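You operate a simulated robot arm through the tools that you are given. There is no shell and no other tool. Be economical: measure what you need, move in short steps, check, and stop when the job is done.

You run a simulated robot arm. Do the job below in one go: nothing can be reset, and whatever is moved stays where it is left.

## Task
Give the white colour can the two doses that are left.
Fine: on the second seat, by itself; first key, then second, each once the lamp is out; can back on the tray at nought. Set down upright: what you pick out.

Only the result counts: the job must be done as asked and must still hold three seconds after the hand-in. Knocking over, shifting, dropping, spilling or breaking anything else fails it.

## Robot
A 7-joint arm with a two-finger parallel gripper on a trunk, on a base that drives. Base frame: it is fixed to the floor where the robot stands at the start and does not move with it; the origin is under the middle of the robot, x ahead of it, y to its left, z up. Units: m, degrees, N and s.
Its first joint turns from -166.0 to 166.0 degrees. Places, roughly: fifth dose key [0.7, -0.8, 1.1]; first dose key [0.7, -0.2, 1.1]; fourth dose key [0.7, -0.7, 1.1]; second can seat [0.6, -0.3, 0.8]; second dose key [0.7, -0.3, 1.1]; third dose key [0.7, -0.5, 1.1]. Payload 1.57 kg.
Tool frame: the origin (TCP) lies between the finger pads and is the grasp point; the fingertips stand 0.03 m ahead of it; z points along the fingers, y is the line along which they close. The gripper opens to 0.11 m. The fingers are 0.024 m wide and 0.012 m thick; the gripper's body (0.048 by 0.112 m) begins 0.078 m behind the TCP.
Orientation is that of the tool frame in the base frame, as a unit quaternion [w, x, y, z]. With the fingers straight down and closing along the base's y, the tool's x points along the base's -x, its y along +y and its z along -z.

## Interface
- The arm moves only by the tool move_arm. Its argument "moves" is a list of rows, each an object of numbers (a shift or turn left out is 0, a gripper value left out holds the last): "tx", "ty", "tz": the shift along the base's x, y, z in cm; "wx", "wy", "wz": the turn, a rotation vector about the base's x, y, z in degrees; "grip": the closure, from 0 (fully open) to 1 (shut). In form: [{"tx": .., "ty": .., "tz": .., "wx": .., "wy": .., "wz": .., "grip": ..}, ...]. A call has 1 to 8 rows; each row shifts and turns the commanded pose from where the row before left it. A row lasts 0.2 s, in which the tool goes at most 0.05 m and 8.6 degrees; a call with a longer step from one row to the next is refused whole, and so is a gripper value outside its range. A pose out of reach is approached as far as the arm can. The call stops where the force on the tool passes 40 N (or 10 N more than at its start, if that is more) or the arm is blocked; 0.2 s more then pass. Each finger travels about 0.108 m/s and halts on what it meets, pressing with about 39 N; the grip force reading is that of the motor and also rises with nothing between the fingers. The clock runs only during rows and for 0.2 s after the last one: add rows that do not move to give the fingers time. It gives the time, the measured TCP pose, the force on the tool (base axes), the opening and the grip force at its end, in the units of the frame above (readings bear some noise), with the torque about the TCP (base axes, N m) and any sound that the robot's microphone picked up.
- Cameras (640 x 400 px; columns grow to the right, rows downward): "scene" is now at [0.445, 0.1267, 1.5028]; the picture's right is [-0.94, -0.34, 0.00], its down [-0.24, 0.67, -0.70] and it looks along [0.24, -0.66, -0.71] (base axes); focal length 275 px, centre (320, 200). "wrist" rides on the gripper at [0.07, 0.016, -0.141] in the tool frame; the picture's right is [-0.23, 0.97, 0.00], its down [-0.86, -0.20, -0.48] and it looks along [-0.47, -0.11, 0.88] (tool axes); focal length 222 px, centre (320, 200). There is no depth. A picture from a camera that has moved, and an enlarged one, comes with that camera's place and axes in the base frame and with its lens. The place of the scene camera against the robot may be out by one fixed shift of up to 0.018 m in any direction.
- camera(camera): a new picture of that camera. It takes no simulated time.
- raise_lower(by): slides the trunk up (or, below 0, down) by that many m; the arm and the scene camera ride with it, the base frame stays. It gives what a move gives, with no picture.
- drive_base(legs): drives the robot by 1 to 6 legs, each [ahead, left, turn to the left] in m, m and degrees, along the robot's own axes; the way and the turn of a leg run together, so that a leg with both is an arc; at most 1.5 m and 180 degrees a leg. The arm and the cameras ride along, it lands a little off, and it stops where it bumps. It gives what a move gives.
- aim_head(pan, tilt): turns the head with the scene camera to pan (to the left, within 103 degrees either way) and tilt (down, from -29 to 69), counted from straight ahead of the robot. It gives what a move gives.
- enlarge(camera, box): a new picture of the part [left, top, right, bottom] of that camera's present view, enlarged. It takes no simulated time.
- sign_off(): hands the job in; it is judged then, once.

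Go step by step. Nothing tells you exact positions but the pictures and the camera data: compare them with the known pose of the tool, close in by small moves and look again before you grip or let go. The budget is 120 turns and 78 pictures, counting those below and the enlarged ones. Unless the task says otherwise, let go and move clear before handing in, and close with one line.

The tools are called after ">>>" as name(argument=value, ...) on one line, values as JSON. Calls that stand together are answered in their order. move_arm: Moves the arm, as the interface text tells. Its arguments: {"type":"object","properties":{"moves":{"type":"array","items":{"type":"object","properties":{"tx":{"type":"number"},"ty":{"type":"number"},"tz":{"type":"number"},"wx":{"type":"number"},"wy":{"type":"number"},"wz":{"type":"number"},"grip":{"type":"number"}}}}},"required":["moves"]} The other tools are called the same way: raise_lower (by) slides the trunk up or down; drive_base (legs) drives the base; aim_head (pan, tilt) turns the head that bears the scene camera; camera (camera) takes a picture; enlarge (camera, box) takes an enlarged picture of a part of a camera's view; sign_off () hands the job in.

At the start:

```text
clock: 0.0
ee_pos: [0.6822, -0.1254, 1.2895]
tool_rot: [0.001, 0.0, 1.0, 0.0]
force: [-0.3, 0.1, 0.0]
moment: [0.0, -0.03, 0.04]
width: 0.1101
gripper_force: 0.1
trunk travel left (down, up): [-0.55, 0.06]
robot x, y, heading: [0.0013, -0.0001, 0.2]
head pan, tilt: [-70.3, 45.4]
```

scene: 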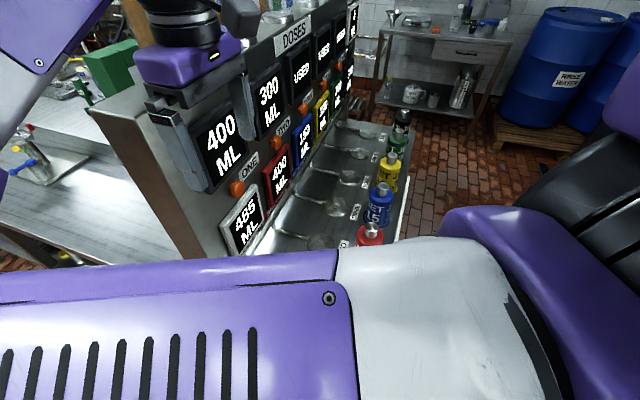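
wrist: 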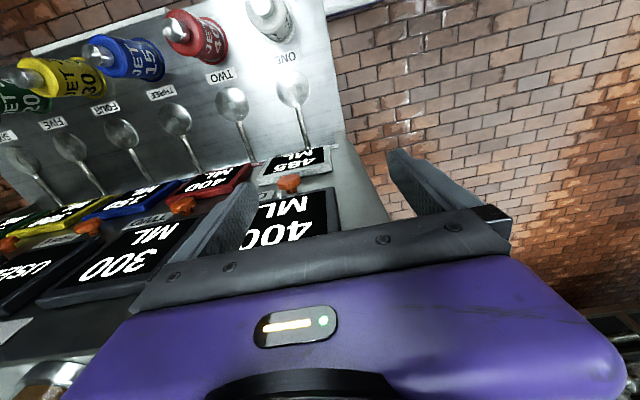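

The panel shows doses 400 and 300 as left, with cans standing in a tray in front of it. I'll look at the scene more closely before moving.

>>> enlarge(camera="wrist", box=[0, 0, 360, 280])

>>> enlarge(camera="scene", box=[180, 0, 440, 260])

```text
1.43 times, centred on (180, 140) of wrist
camera zoom: at [0.6137, -0.1093, 1.4344], right [0.23, 0.97, 0.0], down [0.86, -0.2, 0.48], along [0.47, -0.11, -0.88], focal length 317 px, centre (520, 286)
```

zoom: 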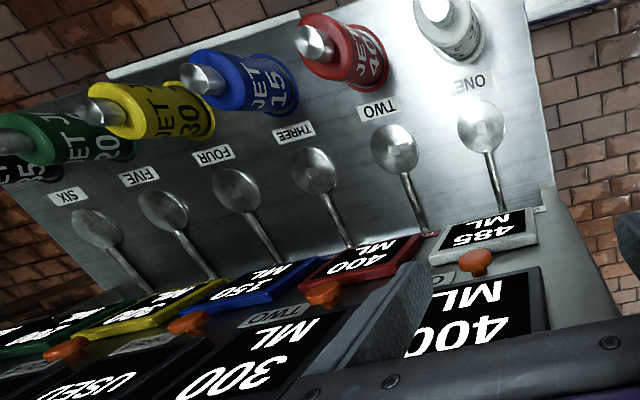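

```text
1.54 times, centred on (310, 130) of scene
camera zoom: at [0.445, 0.1267, 1.5028], right [-0.94, -0.34, 0.0], down [-0.24, 0.67, -0.7], along [0.24, -0.66, -0.71], focal length 423 px, centre (335, 308)
```

zoom: 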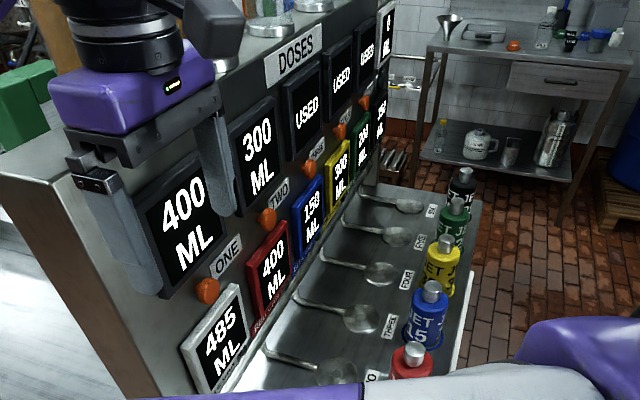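

The arm hides part of the scene. I'll draw the tool back to see the white can, its seat and any lamp.

>>> move_arm(moves=[{"tx": -4}, {"tx": -4.5}, {"tx": -4.5}, {"tx": -4.5}, {"tx": -4.5}, {"tx": -4}])

>>> camera(camera="wrist")

>>> camera(camera="scene")

```text
clock: 1.4
ee_pos: [0.4518, -0.1491, 1.3243]
tool_rot: [-0.001, -0.002, 1.0, 0.001]
force: [-0.3, 0.0, -0.1]
moment: [-0.04, 0.0, -0.04]
width: 0.1098
gripper_force: 0.3
out of reach, approached as far as the arm can: row 5, 6
trunk travel left (down, up): [-0.55, 0.06]
robot x, y, heading: [-0.0032, -0.0004, 0.2]
head pan, tilt: [-70.3, 45.4]
```

```text
73 pictures are left
camera wrist: at [0.3823, -0.1348, 1.4678], right [0.23, 0.97, 0.0], down [0.86, -0.2, 0.48], along [0.46, -0.11, -0.88], focal length 222 px, centre (320, 200)
```

wrist: 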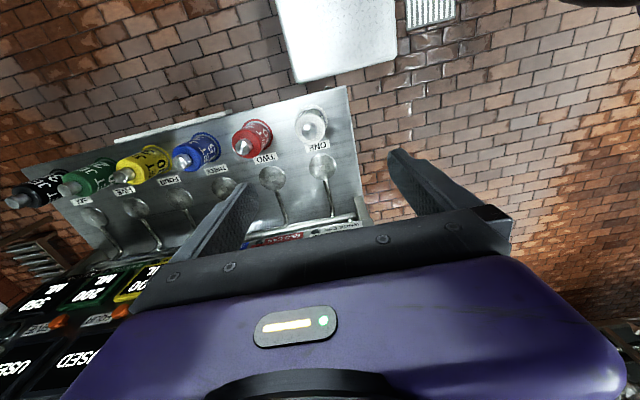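

```text
72 pictures are left
camera scene: at [0.4451, 0.1273, 1.5027], right [-0.94, -0.34, 0.0], down [-0.24, 0.67, -0.7], along [0.24, -0.66, -0.71], focal length 275 px, centre (320, 200)
```

scene: 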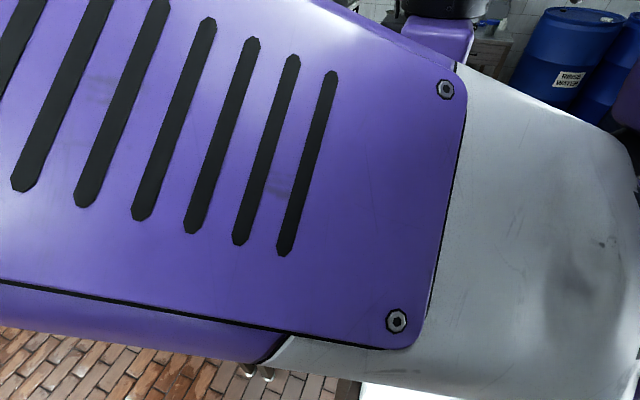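

>>> enlarge(camera="wrist", box=[200, 80, 380, 250])

>>> enlarge(camera="wrist", box=[0, 150, 200, 400])

```text
2.35 times, centred on (290, 165) of wrist
camera zoom: at [0.3823, -0.1348, 1.4678], right [0.23, 0.97, 0.0], down [0.86, -0.2, 0.48], along [0.46, -0.11, -0.88], focal length 523 px, centre (391, 282)
```

zoom: 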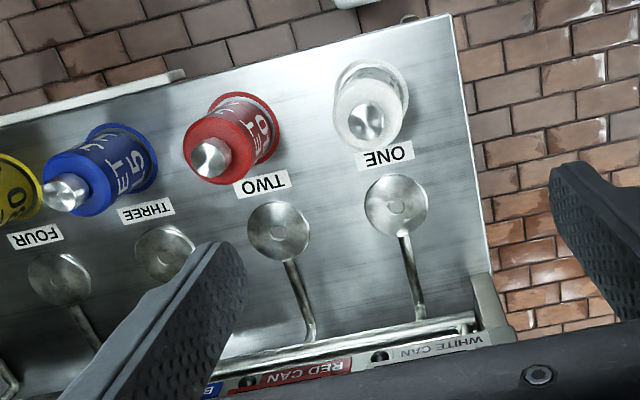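

```text
1.60 times, centred on (100, 275) of wrist
camera zoom: at [0.3823, -0.1348, 1.4678], right [0.23, 0.97, 0.0], down [0.86, -0.2, 0.48], along [0.46, -0.11, -0.88], focal length 355 px, centre (672, 80)
```

zoom: 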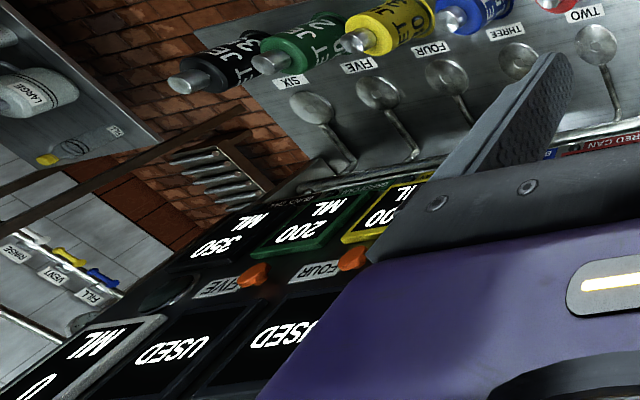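

>>> move_arm(moves=[{"ty": -4.5, "wy": -8}, {"ty": -4.5, "wy": -8}, {"ty": -4.5, "wy": -8}, {"ty": -4.5, "wy": -8}, {"ty": -4.5, "wy": -8}, {"ty": -4.5}])

>>> camera(camera="wrist")

>>> camera(camera="scene")

```text
clock: 2.2
ee_pos: [0.4989, -0.2472, 1.3181]
tool_rot: [0.162, -0.098, 0.982, 0.015]
force: [-0.6, -0.1, -0.3]
moment: [-0.05, 0.0, -0.03]
width: 0.11
gripper_force: 0.0
trunk travel left (down, up): [-0.55, 0.06]
robot x, y, heading: [0.0024, -0.0009, -0.0]
head pan, tilt: [-70.3, 45.4]
stopped in row 3: the arm was blocked; the commanded pose is now the measured one
```

```text
69 pictures are left
camera wrist: at [0.3871, -0.2527, 1.4309], right [0.02, 1.0, 0.07], down [0.68, -0.07, 0.73], along [0.73, 0.03, -0.68], focal length 222 px, centre (320, 200)
```

wrist: 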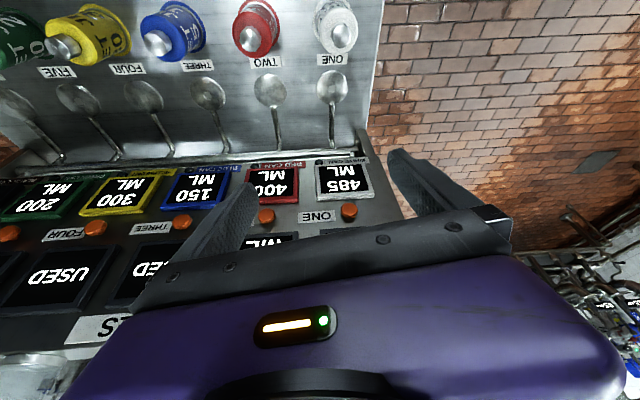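

```text
68 pictures are left
camera scene: at [0.445, 0.1279, 1.5027], right [-0.94, -0.34, 0.0], down [-0.24, 0.67, -0.7], along [0.24, -0.66, -0.71], focal length 275 px, centre (320, 200)
```

scene: 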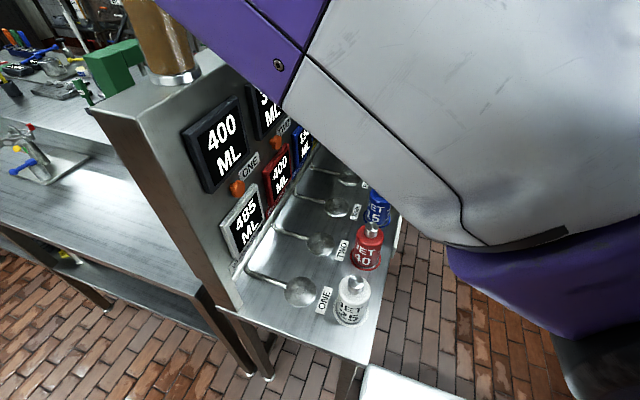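

The view is good from here, but I want to stand a little back and to the right. I'll check the floor there first.

>>> aim_head(pan=-103, tilt=50)

>>> camera(camera="scene")

>>> aim_head(pan=-70, tilt=35)

>>> camera(camera="scene")

```text
clock: 3.2
ee_pos: [0.4996, -0.2479, 1.3158]
tool_rot: [0.162, -0.096, 0.982, 0.015]
force: [-0.2, 0.2, -0.1]
moment: [0.0, -0.04, -0.02]
width: 0.11
gripper_force: 0.1
trunk travel left (down, up): [-0.55, 0.06]
robot x, y, heading: [-0.0019, 0.0019, 0.0]
head pan, tilt: [-103.0, 50.0]
```

```text
67 pictures are left
camera scene: at [0.4004, 0.1282, 1.4964], right [-0.97, 0.22, 0.0], down [0.17, 0.75, -0.64], along [-0.14, -0.63, -0.77], focal length 275 px, centre (320, 200)
```

scene: 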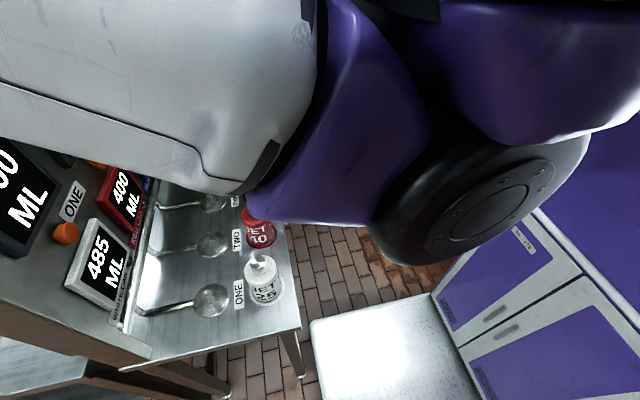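

```text
clock: 4.2
ee_pos: [0.4991, -0.2481, 1.3164]
tool_rot: [0.162, -0.097, 0.982, 0.014]
force: [0.0, -0.3, 0.3]
moment: [0.04, -0.01, -0.01]
width: 0.1099
gripper_force: 0.1
trunk travel left (down, up): [-0.55, 0.06]
robot x, y, heading: [-0.0015, -0.0005, 0.1]
head pan, tilt: [-70.0, 35.0]
```

```text
66 pictures are left
camera scene: at [0.4477, 0.1205, 1.5181], right [-0.94, -0.34, 0.0], down [-0.2, 0.54, -0.82], along [0.28, -0.77, -0.57], focal length 275 px, centre (320, 200)
```

scene: 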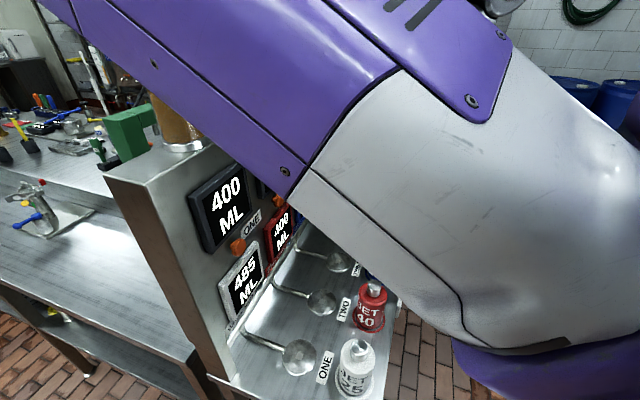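

The white can stands at tray place ONE and its screen shows 485 ML. I'll back off a bit and shift right, to centre on the panel.

>>> drive_base(legs=[[-0.25, 0, 0], [0, -0.35, 0]])

>>> aim_head(pan=-20, tilt=35)

>>> camera(camera="scene")

>>> camera(camera="wrist")

```text
clock: 7.9
ee_pos: [0.2485, -0.6022, 1.3184]
tool_rot: [0.163, -0.094, 0.982, 0.013]
force: [-0.1, 0.1, -0.2]
moment: [-0.03, -0.02, 0.03]
width: 0.1102
gripper_force: 0.2
trunk travel left (down, up): [-0.55, 0.06]
robot x, y, heading: [-0.2484, -0.3503, -0.0]
head pan, tilt: [-70.0, 35.0]
```

```text
clock: 9.0
ee_pos: [0.2488, -0.6018, 1.3156]
tool_rot: [0.162, -0.095, 0.982, 0.015]
force: [-0.7, -0.9, -0.2]
moment: [0.01, -0.04, -0.01]
width: 0.1102
gripper_force: 0.1
trunk travel left (down, up): [-0.55, 0.06]
robot x, y, heading: [-0.2472, -0.3534, 0.0]
head pan, tilt: [-20.0, 35.0]
```

```text
65 pictures are left
camera scene: at [0.2511, -0.1804, 1.5181], right [-0.34, -0.94, 0.0], down [-0.54, 0.2, -0.82], along [0.77, -0.28, -0.57], focal length 275 px, centre (320, 200)
```

scene: 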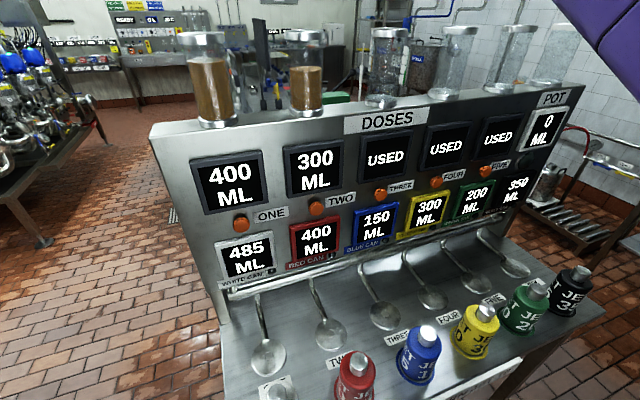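

```text
64 pictures are left
camera wrist: at [0.1369, -0.6071, 1.4308], right [0.02, 1.0, 0.07], down [0.68, -0.07, 0.73], along [0.73, 0.03, -0.68], focal length 222 px, centre (320, 200)
```

wrist: 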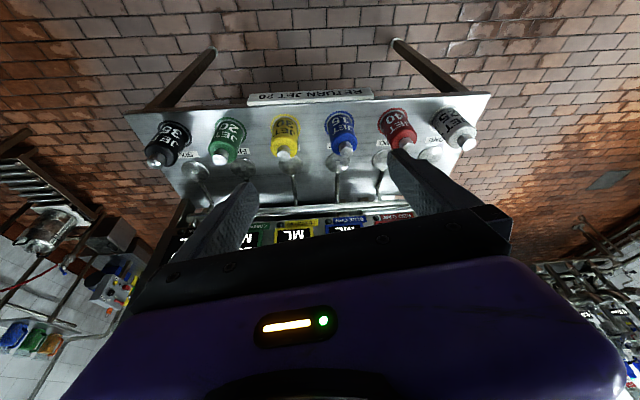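

>>> enlarge(camera="scene", box=[440, 80, 600, 230])

>>> enlarge(camera="scene", box=[200, 250, 480, 400])

>>> enlarge(camera="wrist", box=[230, 60, 500, 230])

```text
2.67 times, centred on (520, 155) of scene
camera zoom: at [0.2511, -0.1804, 1.5181], right [-0.34, -0.94, 0.0], down [-0.54, 0.2, -0.82], along [0.77, -0.28, -0.57], focal length 733 px, centre (-213, 320)
```

zoom: 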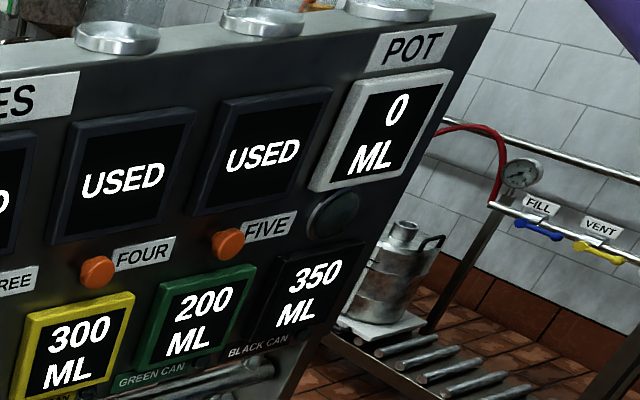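

```text
2.29 times, centred on (340, 325) of scene
camera zoom: at [0.2511, -0.1804, 1.5181], right [-0.34, -0.94, 0.0], down [-0.54, 0.2, -0.82], along [0.77, -0.28, -0.57], focal length 628 px, centre (274, -86)
```

zoom: 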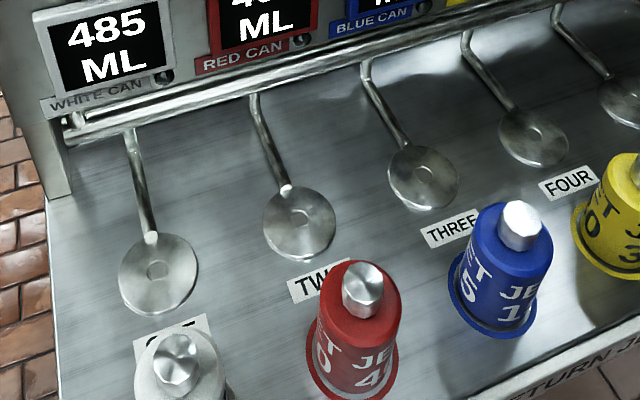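

```text
2.35 times, centred on (365, 145) of wrist
camera zoom: at [0.1369, -0.6071, 1.4308], right [0.02, 1.0, 0.07], down [0.68, -0.07, 0.73], along [0.73, 0.03, -0.68], focal length 523 px, centre (214, 329)
```

zoom: 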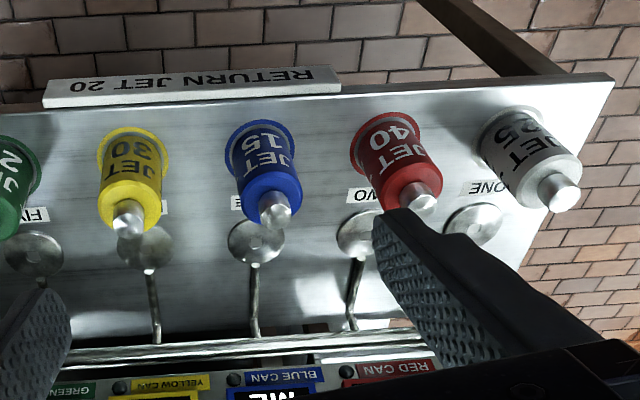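

Reading the machine: vials hold doses ONE at 400 and TWO at 300, the POT shows 0, and a dark lamp sits beside key FIVE. I put the white can near (0.48, -0.17), seat TWO near (0.627, -0.346, 0.787) and key ONE near (0.77, -0.174, 1.115). I'll drive nearer and bring the tool upright above the white can.

>>> drive_base(legs=[[0.13, 0, 0]])

>>> move_arm(moves=[{"tx": 1, "ty": 4.5, "wx": -0.5, "wy": 6.2, "wz": -3.7}, {"tx": 1, "ty": 4.5, "wx": -0.5, "wy": 6.2, "wz": -3.7}, {"tx": 1, "ty": 4.5, "wx": -0.5, "wy": 6.2, "wz": -3.7}, {"tx": 1, "ty": 4.5}, {"tx": 1, "ty": 4.5}, {"tx": 1, "ty": 4.5}, {"tx": 1, "ty": 4.5}, {"tx": 1, "ty": 4.5}])

```text
clock: 10.3
ee_pos: [0.3776, -0.6014, 1.3163]
tool_rot: [0.163, -0.094, 0.982, 0.014]
force: [0.1, 0.0, -1.0]
moment: [-0.01, 0.01, -0.01]
width: 0.11
gripper_force: 0.1
trunk travel left (down, up): [-0.55, 0.06]
robot x, y, heading: [-0.1198, -0.3506, 0.0]
head pan, tilt: [-20.0, 35.0]
```

```text
clock: 11.6
ee_pos: [0.419, -0.4252, 1.3166]
tool_rot: [0.005, 0.114, 0.993, 0.01]
force: [0.3, 0.4, 0.3]
moment: [-0.02, -0.03, 0.0]
width: 0.11
gripper_force: 0.0
trunk travel left (down, up): [-0.55, 0.06]
robot x, y, heading: [-0.1225, -0.3508, -0.3]
head pan, tilt: [-20.0, 35.0]
stopped in row 6: the arm was blocked; the commanded pose is now the measured one
```

>>> camera(camera="scene")

```text
60 pictures are left
camera scene: at [0.3811, -0.1807, 1.5182], right [-0.34, -0.94, 0.0], down [-0.54, 0.2, -0.82], along [0.77, -0.28, -0.57], focal length 275 px, centre (320, 200)
```

scene: 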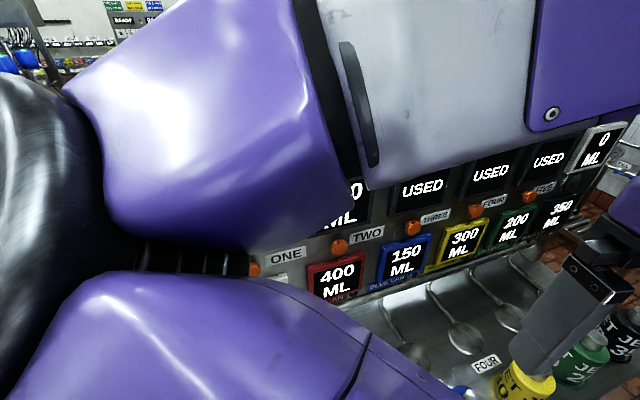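

The elbow is folded in beside the head, so I'll let the base carry the tool left and slightly back, to reach out in a more open posture.

>>> drive_base(legs=[[-0.12, 0, 0], [0, 0.25, 0]])

>>> move_arm(moves=[{"tx": 4.0, "tz": -2}, {"tx": 4.0, "tz": -2}, {"tx": 4.0, "tz": -2}, {"tx": 4.0, "tz": -2}])

>>> aim_head(pan=-15, tilt=45)

>>> camera(camera="scene")

>>> camera(camera="wrist")

```text
clock: 14.2
ee_pos: [0.299, -0.1762, 1.3176]
tool_rot: [0.005, 0.114, 0.993, 0.01]
force: [-0.2, -0.4, -0.2]
moment: [0.03, 0.0, 0.02]
width: 0.1101
gripper_force: 0.1
trunk travel left (down, up): [-0.55, 0.06]
robot x, y, heading: [-0.2383, -0.1034, 0.0]
head pan, tilt: [-20.0, 35.0]
```

```text
clock: 15.2
ee_pos: [0.4571, -0.175, 1.2344]
tool_rot: [0.006, 0.115, 0.993, 0.01]
force: [0.2, 0.1, 0.0]
moment: [-0.02, -0.05, -0.02]
width: 0.1102
gripper_force: 0.0
trunk travel left (down, up): [-0.55, 0.06]
robot x, y, heading: [-0.2383, -0.1034, -0.3]
head pan, tilt: [-20.0, 35.0]
```

```text
clock: 16.0
ee_pos: [0.4584, -0.1744, 1.2357]
tool_rot: [0.006, 0.114, 0.993, 0.01]
force: [-1.0, 0.4, 0.9]
moment: [0.0, 0.0, -0.03]
width: 0.1098
gripper_force: 0.1
trunk travel left (down, up): [-0.55, 0.06]
robot x, y, heading: [-0.2378, -0.1028, -0.2]
head pan, tilt: [-15.0, 45.0]
```

```text
59 pictures are left
camera scene: at [0.2576, 0.078, 1.5034], right [-0.26, -0.97, 0.0], down [-0.68, 0.18, -0.71], along [0.68, -0.18, -0.71], focal length 275 px, centre (320, 200)
```

scene: 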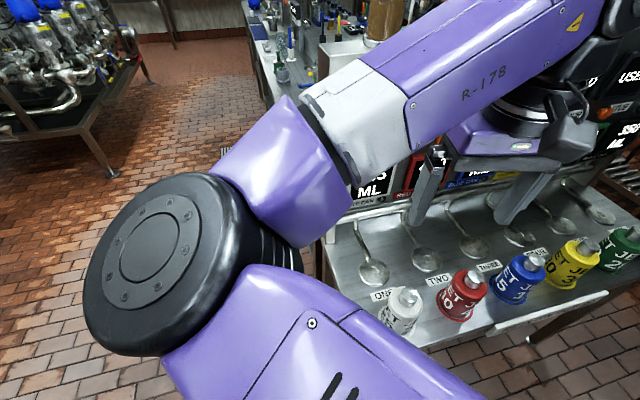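

```text
58 pictures are left
camera wrist: at [0.3934, -0.1469, 1.3797], right [0.44, 0.9, 0.02], down [0.78, -0.4, 0.48], along [0.44, -0.2, -0.88], focal length 222 px, centre (320, 200)
```

wrist: 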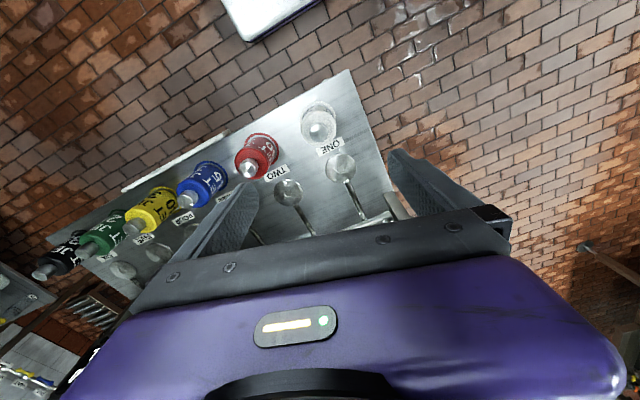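

The can is near (0.48, -0.174). I'll straighten the tool, descend above it and look again.

>>> move_arm(moves=[{"tx": 1, "wx": -0.5, "wz": 6.5, "tz": -4}, {"tx": 1.2, "wx": -0.6, "wz": 6.6, "tz": -4}, {"tz": -4}, {"tz": -4}, {"tz": -4}])

>>> camera(camera="scene")

>>> camera(camera="wrist")

```text
clock: 17.2
ee_pos: [0.4808, -0.1758, 1.0363]
tool_rot: [0.006, 0.001, 1.0, 0.001]
force: [0.0, -0.4, -0.3]
moment: [-0.01, -0.01, -0.01]
width: 0.11
gripper_force: 0.0
trunk travel left (down, up): [-0.55, 0.06]
robot x, y, heading: [-0.2412, -0.1035, -0.2]
head pan, tilt: [-15.0, 45.0]
```

```text
57 pictures are left
camera scene: at [0.2575, 0.0781, 1.5034], right [-0.26, -0.97, 0.0], down [-0.68, 0.18, -0.71], along [0.68, -0.18, -0.71], focal length 275 px, centre (320, 200)
```

scene: 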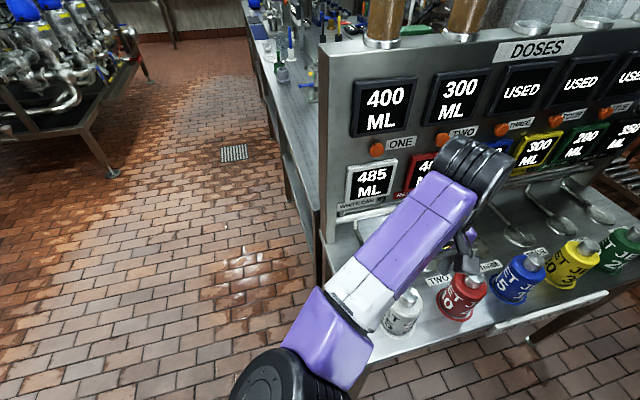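

```text
56 pictures are left
camera wrist: at [0.4102, -0.1601, 1.1802], right [0.23, 0.97, 0.0], down [0.85, -0.2, 0.49], along [0.48, -0.11, -0.87], focal length 222 px, centre (320, 200)
```

wrist: 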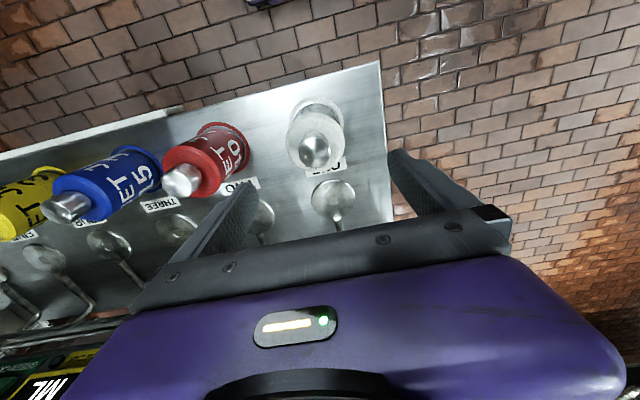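

The tool hangs over the can and needs about 7 mm more to the right. I'll correct that and descend partway.

>>> move_arm(moves=[{"tx": 0.3, "ty": -0.7}, {"tz": -3}, {"tz": -3}, {"tz": -2}])

>>> camera(camera="wrist")

>>> camera(camera="scene")

```text
clock: 18.2
ee_pos: [0.4842, -0.1825, 0.9574]
tool_rot: [0.004, 0.001, 1.0, 0.001]
force: [0.7, -0.8, 1.1]
moment: [-0.05, 0.0, -0.01]
width: 0.1099
gripper_force: 0.2
trunk travel left (down, up): [-0.55, 0.06]
robot x, y, heading: [-0.2378, -0.1035, -0.1]
head pan, tilt: [-15.0, 45.0]
```

```text
55 pictures are left
camera wrist: at [0.414, -0.1666, 1.1001], right [0.23, 0.97, 0.0], down [0.85, -0.2, 0.49], along [0.48, -0.11, -0.87], focal length 222 px, centre (320, 200)
```

wrist: 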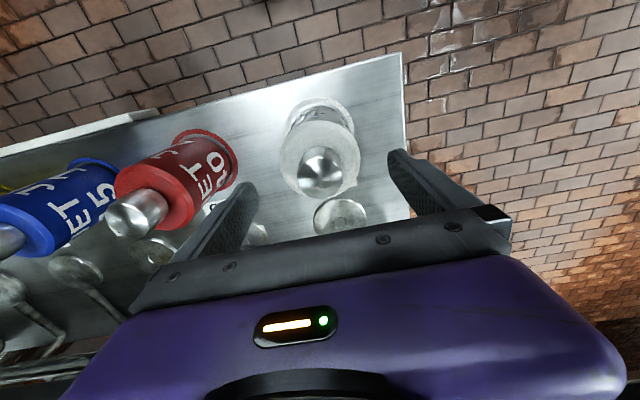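

```text
54 pictures are left
camera scene: at [0.2576, 0.0781, 1.5034], right [-0.26, -0.97, 0.0], down [-0.68, 0.18, -0.71], along [0.68, -0.18, -0.71], focal length 275 px, centre (320, 200)
```

scene: 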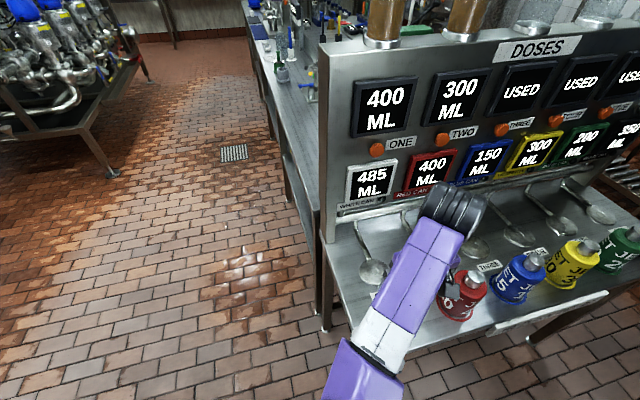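

The can is centred between the fingers. I'll lower to grip height and look before closing.

>>> move_arm(moves=[{"tz": -3}, {"tz": -3}, {"tz": -2}])

>>> camera(camera="wrist")

```text
clock: 19.0
ee_pos: [0.4849, -0.1834, 0.8778]
tool_rot: [0.004, 0.001, 1.0, 0.002]
force: [0.0, 0.8, -0.3]
moment: [-0.01, 0.0, -0.03]
width: 0.11
gripper_force: 0.0
trunk travel left (down, up): [-0.55, 0.06]
robot x, y, heading: [-0.2382, -0.1037, -0.2]
head pan, tilt: [-15.0, 45.0]
```

```text
53 pictures are left
camera wrist: at [0.4141, -0.1669, 1.0208], right [0.23, 0.97, 0.01], down [0.85, -0.2, 0.49], along [0.48, -0.11, -0.87], focal length 222 px, centre (320, 200)
```

wrist: 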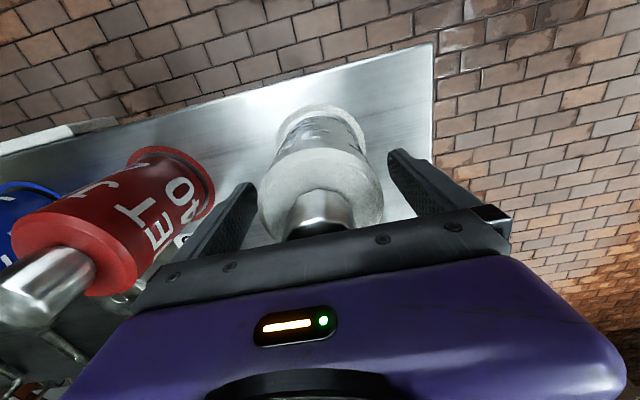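

>>> move_arm(moves=[{"grip": 0.3}, {"grip": 0.5}, {"grip": 0.6}, {}, {}])

>>> camera(camera="wrist")

```text
clock: 20.2
ee_pos: [0.4841, -0.1835, 0.8776]
tool_rot: [0.005, 0.0, 1.0, 0.001]
force: [-0.5, 0.1, 0.3]
moment: [0.01, -0.06, 0.0]
width: 0.0721
gripper_force: 39.0
trunk travel left (down, up): [-0.55, 0.06]
robot x, y, heading: [-0.2368, -0.1029, -0.4]
head pan, tilt: [-15.0, 45.0]
```

```text
52 pictures are left
camera wrist: at [0.414, -0.1672, 1.0208], right [0.23, 0.97, 0.0], down [0.85, -0.2, 0.49], along [0.47, -0.11, -0.87], focal length 222 px, centre (320, 200)
```

wrist: 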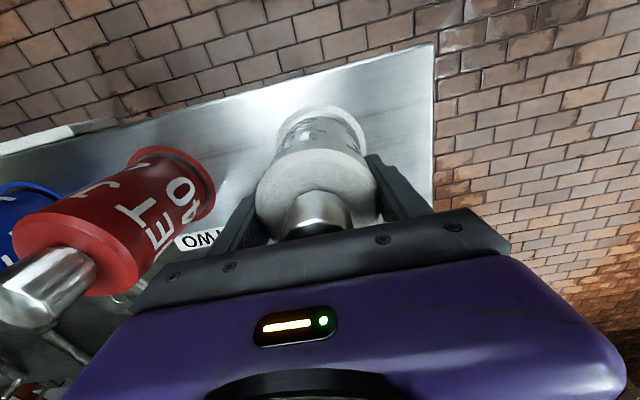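

Gripped at 0.072 m. I'll lift straight up.

>>> move_arm(moves=[{"tz": 2}, {"tz": 3}, {"tz": 4}, {"tz": 3}])

>>> camera(camera="scene")

>>> camera(camera="wrist")

```text
clock: 21.2
ee_pos: [0.4859, -0.1835, 0.9959]
tool_rot: [0.005, 0.001, 1.0, 0.002]
force: [0.4, -0.6, -2.2]
moment: [0.0, -0.02, -0.01]
width: 0.0721
gripper_force: 38.8
trunk travel left (down, up): [-0.55, 0.06]
robot x, y, heading: [-0.2389, -0.1016, -0.1]
head pan, tilt: [-15.0, 45.0]
```

```text
51 pictures are left
camera scene: at [0.2577, 0.0778, 1.5032], right [-0.26, -0.97, 0.0], down [-0.68, 0.18, -0.71], along [0.68, -0.18, -0.71], focal length 275 px, centre (320, 200)
```

scene: 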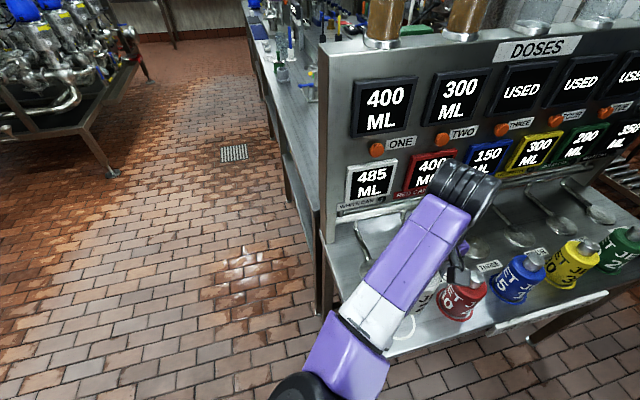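

```text
50 pictures are left
camera wrist: at [0.4141, -0.1674, 1.1397], right [0.23, 0.97, 0.0], down [0.85, -0.2, 0.49], along [0.47, -0.11, -0.87], focal length 222 px, centre (320, 200)
```

wrist: 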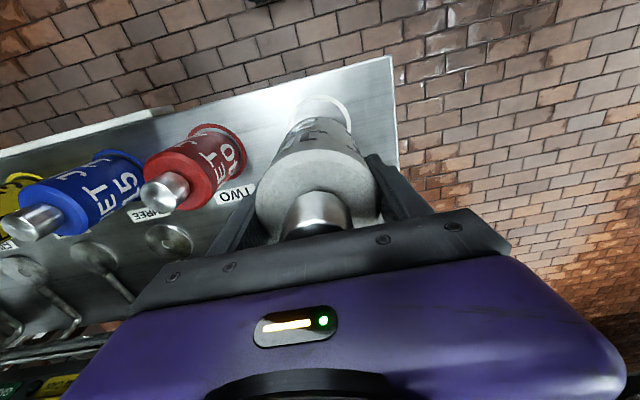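

The can came out clean, leaving a white ring mark on the tray. I'll carry it forward, then right, above seat TWO.

>>> move_arm(moves=[{"tx": 4}, {"tx": 4}, {"tx": 3, "ty": -2}, {"tx": 1, "ty": -4}, {"ty": -4}])

>>> camera(camera="wrist")

>>> camera(camera="scene")

```text
clock: 22.4
ee_pos: [0.6052, -0.2825, 0.9971]
tool_rot: [0.005, 0.0, 1.0, 0.001]
force: [0.5, -0.3, -3.2]
moment: [-0.03, 0.02, 0.0]
width: 0.0718
gripper_force: 38.9
trunk travel left (down, up): [-0.55, 0.06]
robot x, y, heading: [-0.236, -0.1059, -0.1]
head pan, tilt: [-15.0, 45.0]
```

```text
49 pictures are left
camera wrist: at [0.5347, -0.2667, 1.1406], right [0.23, 0.97, 0.0], down [0.85, -0.2, 0.49], along [0.47, -0.11, -0.87], focal length 222 px, centre (320, 200)
```

wrist: 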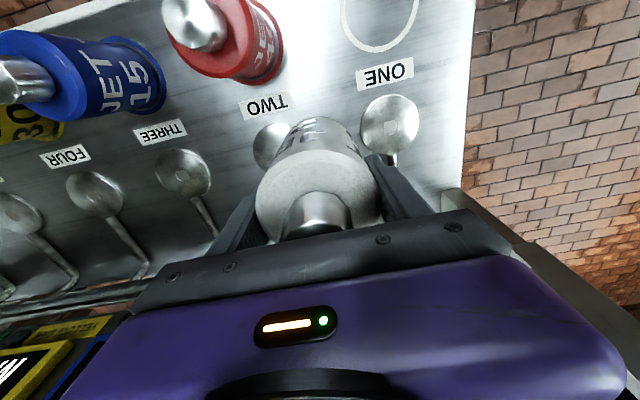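

```text
48 pictures are left
camera scene: at [0.2575, 0.0789, 1.5032], right [-0.26, -0.97, 0.0], down [-0.68, 0.18, -0.71], along [0.68, -0.18, -0.71], focal length 275 px, centre (320, 200)
```

scene: 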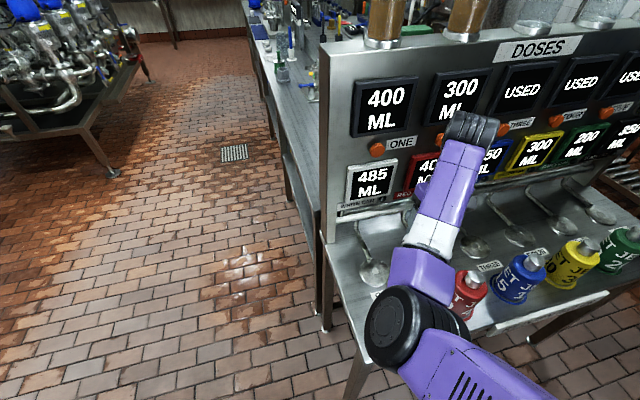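

Seats ONE and THREE put seat TWO at about (0.621, -0.352). I'll move over it and look from above.

>>> move_arm(moves=[{"tx": 0.8, "ty": -3.5}, {"tx": 0.8, "ty": -3.5}, {"tz": -3}, {"tz": -3}])

>>> camera(camera="wrist")

>>> enlarge(camera="scene", box=[340, 160, 560, 320])

```text
clock: 23.4
ee_pos: [0.6216, -0.3525, 0.9361]
tool_rot: [0.005, 0.0, 1.0, 0.001]
force: [0.5, -0.1, -2.0]
moment: [0.04, 0.01, -0.03]
width: 0.0715
gripper_force: 39.2
trunk travel left (down, up): [-0.55, 0.06]
robot x, y, heading: [-0.2405, -0.1015, 0.1]
head pan, tilt: [-15.0, 45.0]
```

```text
47 pictures are left
camera wrist: at [0.5505, -0.337, 1.0803], right [0.23, 0.97, 0.01], down [0.85, -0.2, 0.49], along [0.48, -0.11, -0.87], focal length 222 px, centre (320, 200)
```

wrist: 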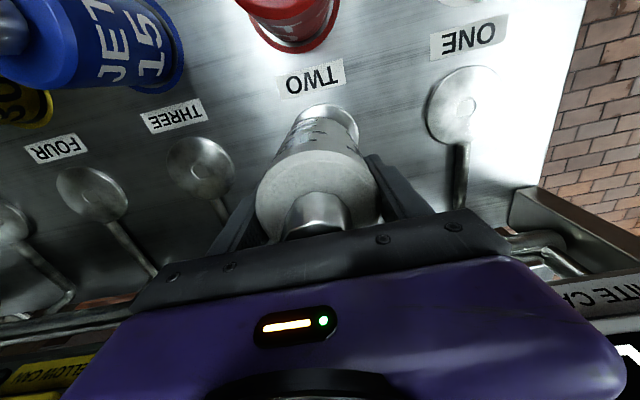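

```text
2.50 times, centred on (450, 240) of scene
camera zoom: at [0.2576, 0.0779, 1.5034], right [-0.26, -0.97, 0.0], down [-0.68, 0.18, -0.71], along [0.68, -0.18, -0.71], focal length 687 px, centre (-5, 100)
```

zoom: 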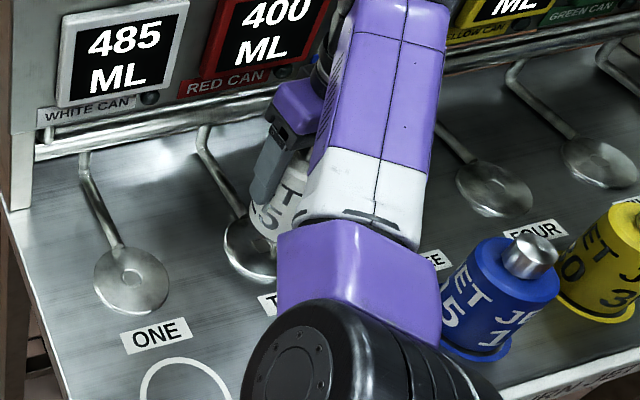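

>>> enlarge(camera="wrist", box=[140, 40, 520, 240])

```text
1.68 times, centred on (330, 140) of wrist
camera zoom: at [0.5505, -0.337, 1.0803], right [0.23, 0.97, 0.01], down [0.85, -0.2, 0.49], along [0.48, -0.11, -0.87], focal length 374 px, centre (303, 301)
```

zoom: 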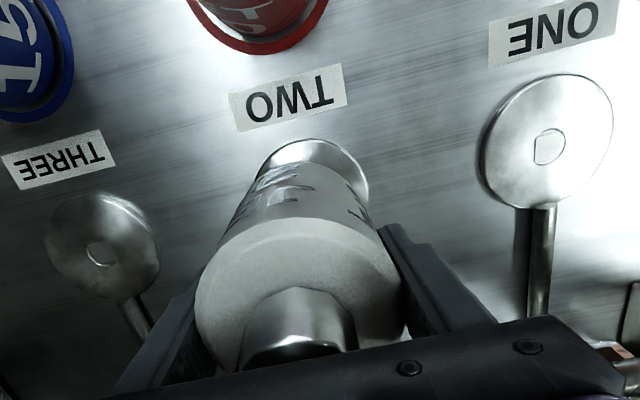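

>>> move_arm(moves=[{"tx": 0.3, "ty": 0.4}, {"tz": -2}, {"tz": -1.5}])

>>> enlarge(camera="wrist", box=[140, 40, 520, 240])

>>> enlarge(camera="scene", box=[380, 200, 500, 290])

```text
clock: 24.2
ee_pos: [0.6242, -0.3488, 0.9024]
tool_rot: [0.004, 0.001, 1.0, 0.0]
force: [-0.2, -0.5, -2.0]
moment: [0.0, 0.01, 0.0]
width: 0.0719
gripper_force: 39.5
trunk travel left (down, up): [-0.55, 0.06]
robot x, y, heading: [-0.237, -0.1006, -0.3]
head pan, tilt: [-15.0, 45.0]
```

```text
1.68 times, centred on (330, 140) of wrist
camera zoom: at [0.553, -0.3324, 1.0453], right [0.23, 0.97, 0.0], down [0.85, -0.2, 0.49], along [0.48, -0.11, -0.87], focal length 374 px, centre (303, 301)
```

zoom: 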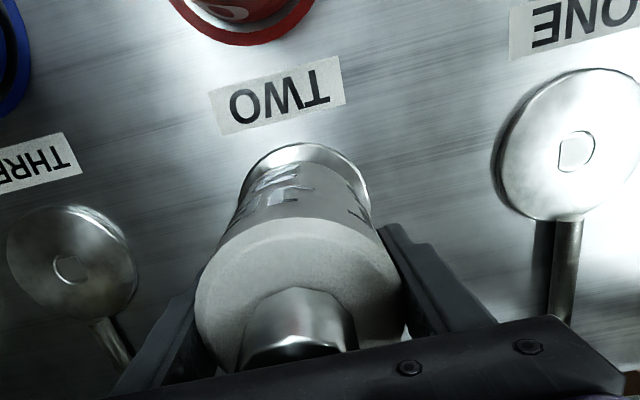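

```text
4.44 times, centred on (440, 245) of scene
camera zoom: at [0.2576, 0.078, 1.5033], right [-0.26, -0.97, 0.0], down [-0.68, 0.18, -0.71], along [0.68, -0.18, -0.71], focal length 1222 px, centre (-213, 0)
```

zoom: 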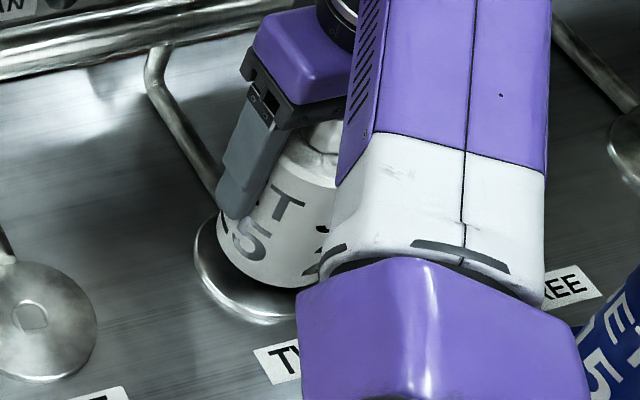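

The can hangs just above seat TWO and is well centred. I'll lower in small steps until it touches.

>>> move_arm(moves=[{"tz": -0.5}, {"tz": -0.5}])

>>> move_arm(moves=[{"tz": -0.3}, {}])

```text
clock: 24.8
ee_pos: [0.6223, -0.3483, 0.8912]
tool_rot: [0.006, 0.001, 1.0, 0.002]
force: [-1.0, 0.2, -2.6]
moment: [0.02, -0.01, 0.01]
width: 0.0719
gripper_force: 39.2
trunk travel left (down, up): [-0.55, 0.06]
robot x, y, heading: [-0.2393, -0.103, -0.1]
head pan, tilt: [-15.0, 45.0]
```

```text
clock: 25.4
ee_pos: [0.6233, -0.3476, 0.8888]
tool_rot: [0.005, 0.001, 1.0, 0.001]
force: [-0.3, -1.0, -2.8]
moment: [0.0, 0.0, -0.02]
width: 0.0719
gripper_force: 38.9
trunk travel left (down, up): [-0.55, 0.06]
robot x, y, heading: [-0.2411, -0.1101, -0.1]
head pan, tilt: [-15.0, 45.0]
```

>>> move_arm(moves=[{"tz": -0.3}, {}])

>>> move_arm(moves=[{"tz": -0.3}, {}])

```text
clock: 26.0
ee_pos: [0.6232, -0.3488, 0.8861]
tool_rot: [0.005, 0.002, 1.0, 0.001]
force: [-0.2, -0.9, -1.5]
moment: [-0.01, 0.05, 0.03]
width: 0.0718
gripper_force: 38.7
trunk travel left (down, up): [-0.55, 0.06]
robot x, y, heading: [-0.2375, -0.1023, -0.1]
head pan, tilt: [-15.0, 45.0]
```

```text
clock: 26.6
ee_pos: [0.6233, -0.3481, 0.8832]
tool_rot: [0.005, 0.001, 1.0, 0.0]
force: [-1.6, -0.1, -0.2]
moment: [-0.06, 0.07, -0.02]
width: 0.0719
gripper_force: 39.1
trunk travel left (down, up): [-0.55, 0.06]
robot x, y, heading: [-0.2359, -0.1005, -0.1]
head pan, tilt: [-15.0, 45.0]
```

>>> move_arm(moves=[{"tz": -0.2}, {}])

>>> enlarge(camera="scene", box=[340, 140, 500, 290])

```text
clock: 27.2
ee_pos: [0.6236, -0.3481, 0.8831]
tool_rot: [0.006, 0.001, 1.0, 0.001]
force: [-6.5, 1.9, 20.1]
moment: [-0.04, 1.12, -0.16]
width: 0.0719
gripper_force: 39.7
trunk travel left (down, up): [-0.55, 0.06]
robot x, y, heading: [-0.235, -0.1002, 0.1]
head pan, tilt: [-15.0, 45.0]
```

```text
2.67 times, centred on (420, 215) of scene
camera zoom: at [0.2568, 0.0783, 1.5039], right [-0.26, -0.97, 0.0], down [-0.68, 0.18, -0.71], along [0.68, -0.18, -0.71], focal length 733 px, centre (53, 160)
```

zoom: 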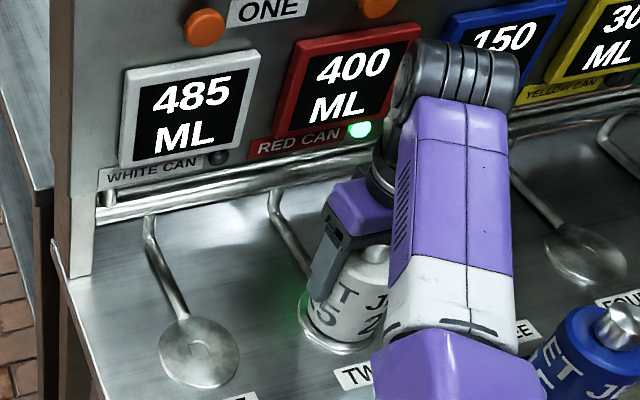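

Contact made, and the green light by seat TWO lit. I'll ease the pressure and open the fingers.

>>> move_arm(moves=[{"tz": 0.2}, {"grip": 0.5}, {"grip": 0.3}, {"grip": 0}, {}, {}])

>>> camera(camera="wrist")

```text
clock: 28.6
ee_pos: [0.6237, -0.3496, 0.8824]
tool_rot: [0.005, 0.001, 1.0, 0.001]
force: [0.3, 0.0, -0.4]
moment: [0.0, 0.02, 0.05]
width: 0.11
gripper_force: 0.1
trunk travel left (down, up): [-0.55, 0.06]
robot x, y, heading: [-0.2377, -0.0995, -0.1]
head pan, tilt: [-15.0, 45.0]
```

```text
41 pictures are left
camera wrist: at [0.553, -0.3331, 1.0264], right [0.23, 0.97, 0.0], down [0.85, -0.2, 0.49], along [0.48, -0.11, -0.87], focal length 222 px, centre (320, 200)
```

wrist: 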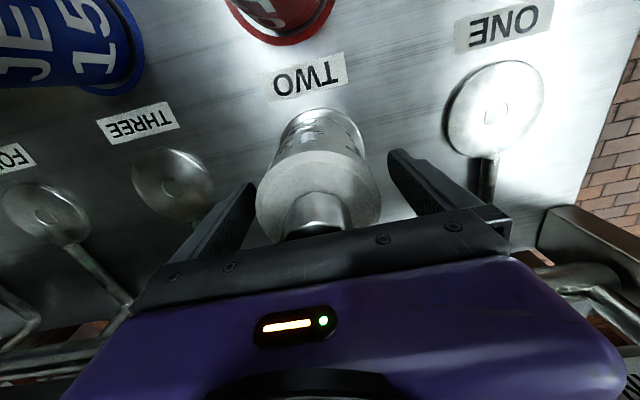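

Released and standing upright. I'll raise the hand clear, then draw back to take in the panel.

>>> move_arm(moves=[{"tz": 3}, {"tz": 4}, {"tz": 4}, {"tz": 4}, {"tz": 4}, {"tx": -4}, {"tx": -4}, {"tx": -4}])

>>> camera(camera="scene")

```text
clock: 30.4
ee_pos: [0.5026, -0.3473, 1.0732]
tool_rot: [0.005, 0.001, 1.0, 0.002]
force: [0.4, -0.7, -0.5]
moment: [0.02, 0.01, 0.01]
width: 0.1101
gripper_force: 0.0
trunk travel left (down, up): [-0.55, 0.06]
robot x, y, heading: [-0.2385, -0.1026, 0.1]
head pan, tilt: [-15.0, 45.0]
```

```text
40 pictures are left
camera scene: at [0.2578, 0.0779, 1.5033], right [-0.26, -0.97, 0.0], down [-0.68, 0.18, -0.71], along [0.68, -0.18, -0.71], focal length 275 px, centre (320, 200)
```

scene: 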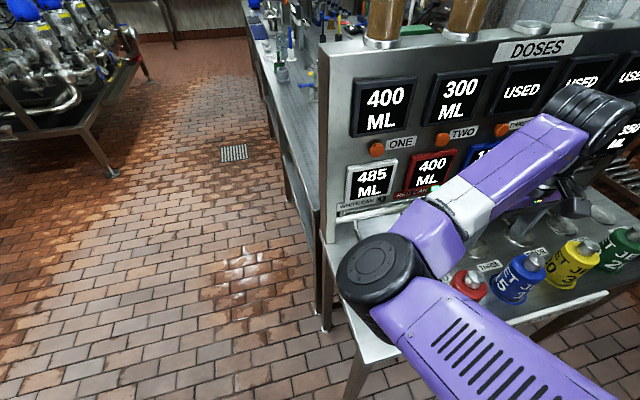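

Now I'll close the fingers, tilt the tool forward 45° and bring it in front of key ONE.

>>> move_arm(moves=[{"ty": 3, "tz": 1.5, "wy": -7.5, "grip": 1}, {"ty": 3, "tz": 1.5, "wy": -7.5}, {"ty": 3, "tz": 1.5, "wy": -7.5}, {"ty": 3, "tz": 1.5, "wy": -7.5}, {"ty": 3, "wy": -7.5, "tx": 3}, {"ty": 2.4, "wy": -7.5, "tx": 3}])

>>> camera(camera="scene")

>>> camera(camera="wrist")

```text
clock: 31.8
ee_pos: [0.5655, -0.1734, 1.1333]
tool_rot: [0.387, 0.001, 0.922, 0.002]
force: [0.0, -0.1, 0.4]
moment: [0.0, -0.01, -0.03]
width: 0.0
gripper_force: 21.9
trunk travel left (down, up): [-0.55, 0.06]
robot x, y, heading: [-0.2354, -0.1015, -0.2]
head pan, tilt: [-15.0, 45.0]
```

```text
39 pictures are left
camera scene: at [0.2577, 0.0777, 1.5034], right [-0.26, -0.97, 0.0], down [-0.68, 0.18, -0.71], along [0.68, -0.18, -0.71], focal length 275 px, centre (320, 200)
```

scene: 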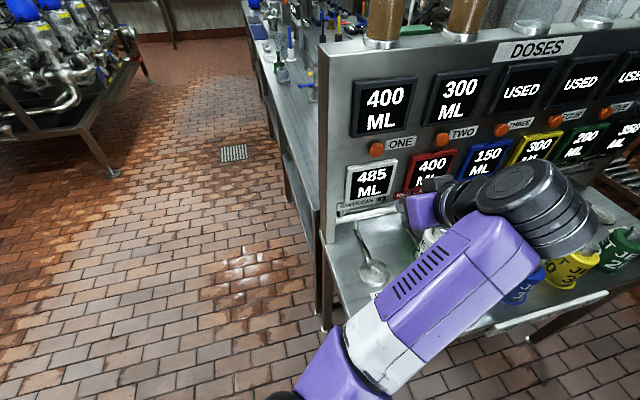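

```text
38 pictures are left
camera wrist: at [0.4152, -0.1578, 1.1843], right [0.16, 0.97, 0.17], down [0.25, -0.2, 0.95], along [0.95, -0.11, -0.28], focal length 222 px, centre (320, 200)
```

wrist: 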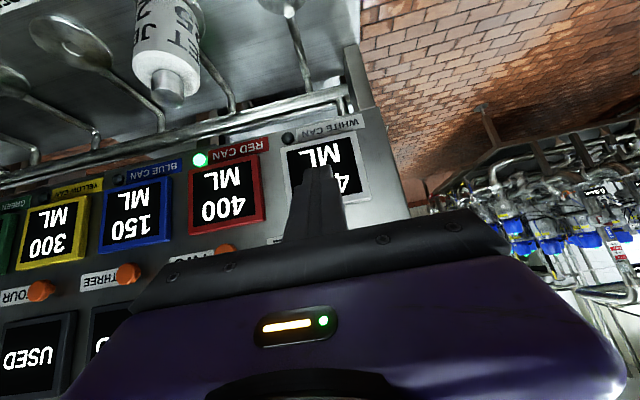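

Keys are at x≈0.74: ONE near (0.74, -0.183, 1.133), TWO near (0.74, -0.355, 1.132). I'll bring the fingertip just short of key ONE.

>>> move_arm(moves=[{"tx": 4, "ty": -0.9, "tz": 1.4}, {"tx": 4}, {"tx": 3.5}])

>>> enlarge(camera="scene", box=[320, 60, 500, 240])

>>> camera(camera="wrist")

```text
clock: 32.6
ee_pos: [0.6787, -0.1826, 1.1463]
tool_rot: [0.388, 0.001, 0.922, 0.0]
force: [0.7, -0.1, -0.3]
moment: [-0.03, 0.01, -0.03]
width: 0.0
gripper_force: 21.2
trunk travel left (down, up): [-0.55, 0.06]
robot x, y, heading: [-0.2386, -0.1044, -0.4]
head pan, tilt: [-15.0, 45.0]
```

```text
2.22 times, centred on (410, 150) of scene
camera zoom: at [0.2573, 0.0782, 1.5034], right [-0.26, -0.97, 0.0], down [-0.68, 0.18, -0.71], along [0.68, -0.18, -0.71], focal length 611 px, centre (120, 311)
```

zoom: 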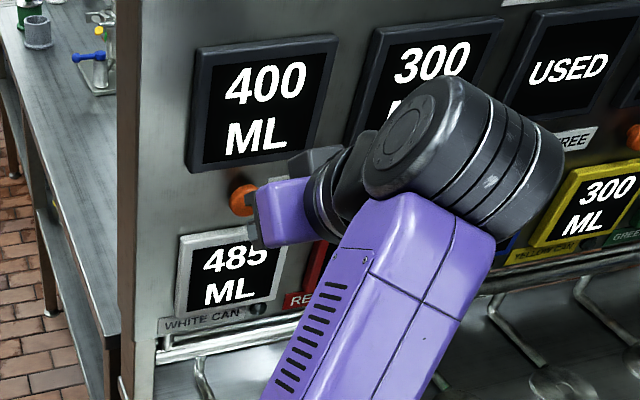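

```text
36 pictures are left
camera wrist: at [0.53, -0.1674, 1.1982], right [0.16, 0.97, 0.17], down [0.26, -0.2, 0.95], along [0.95, -0.11, -0.28], focal length 222 px, centre (320, 200)
```

wrist: 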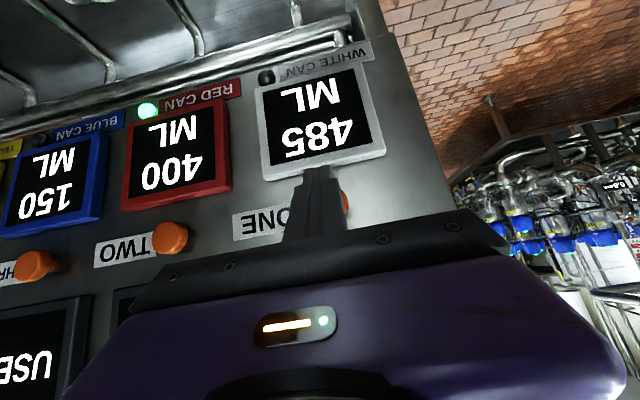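

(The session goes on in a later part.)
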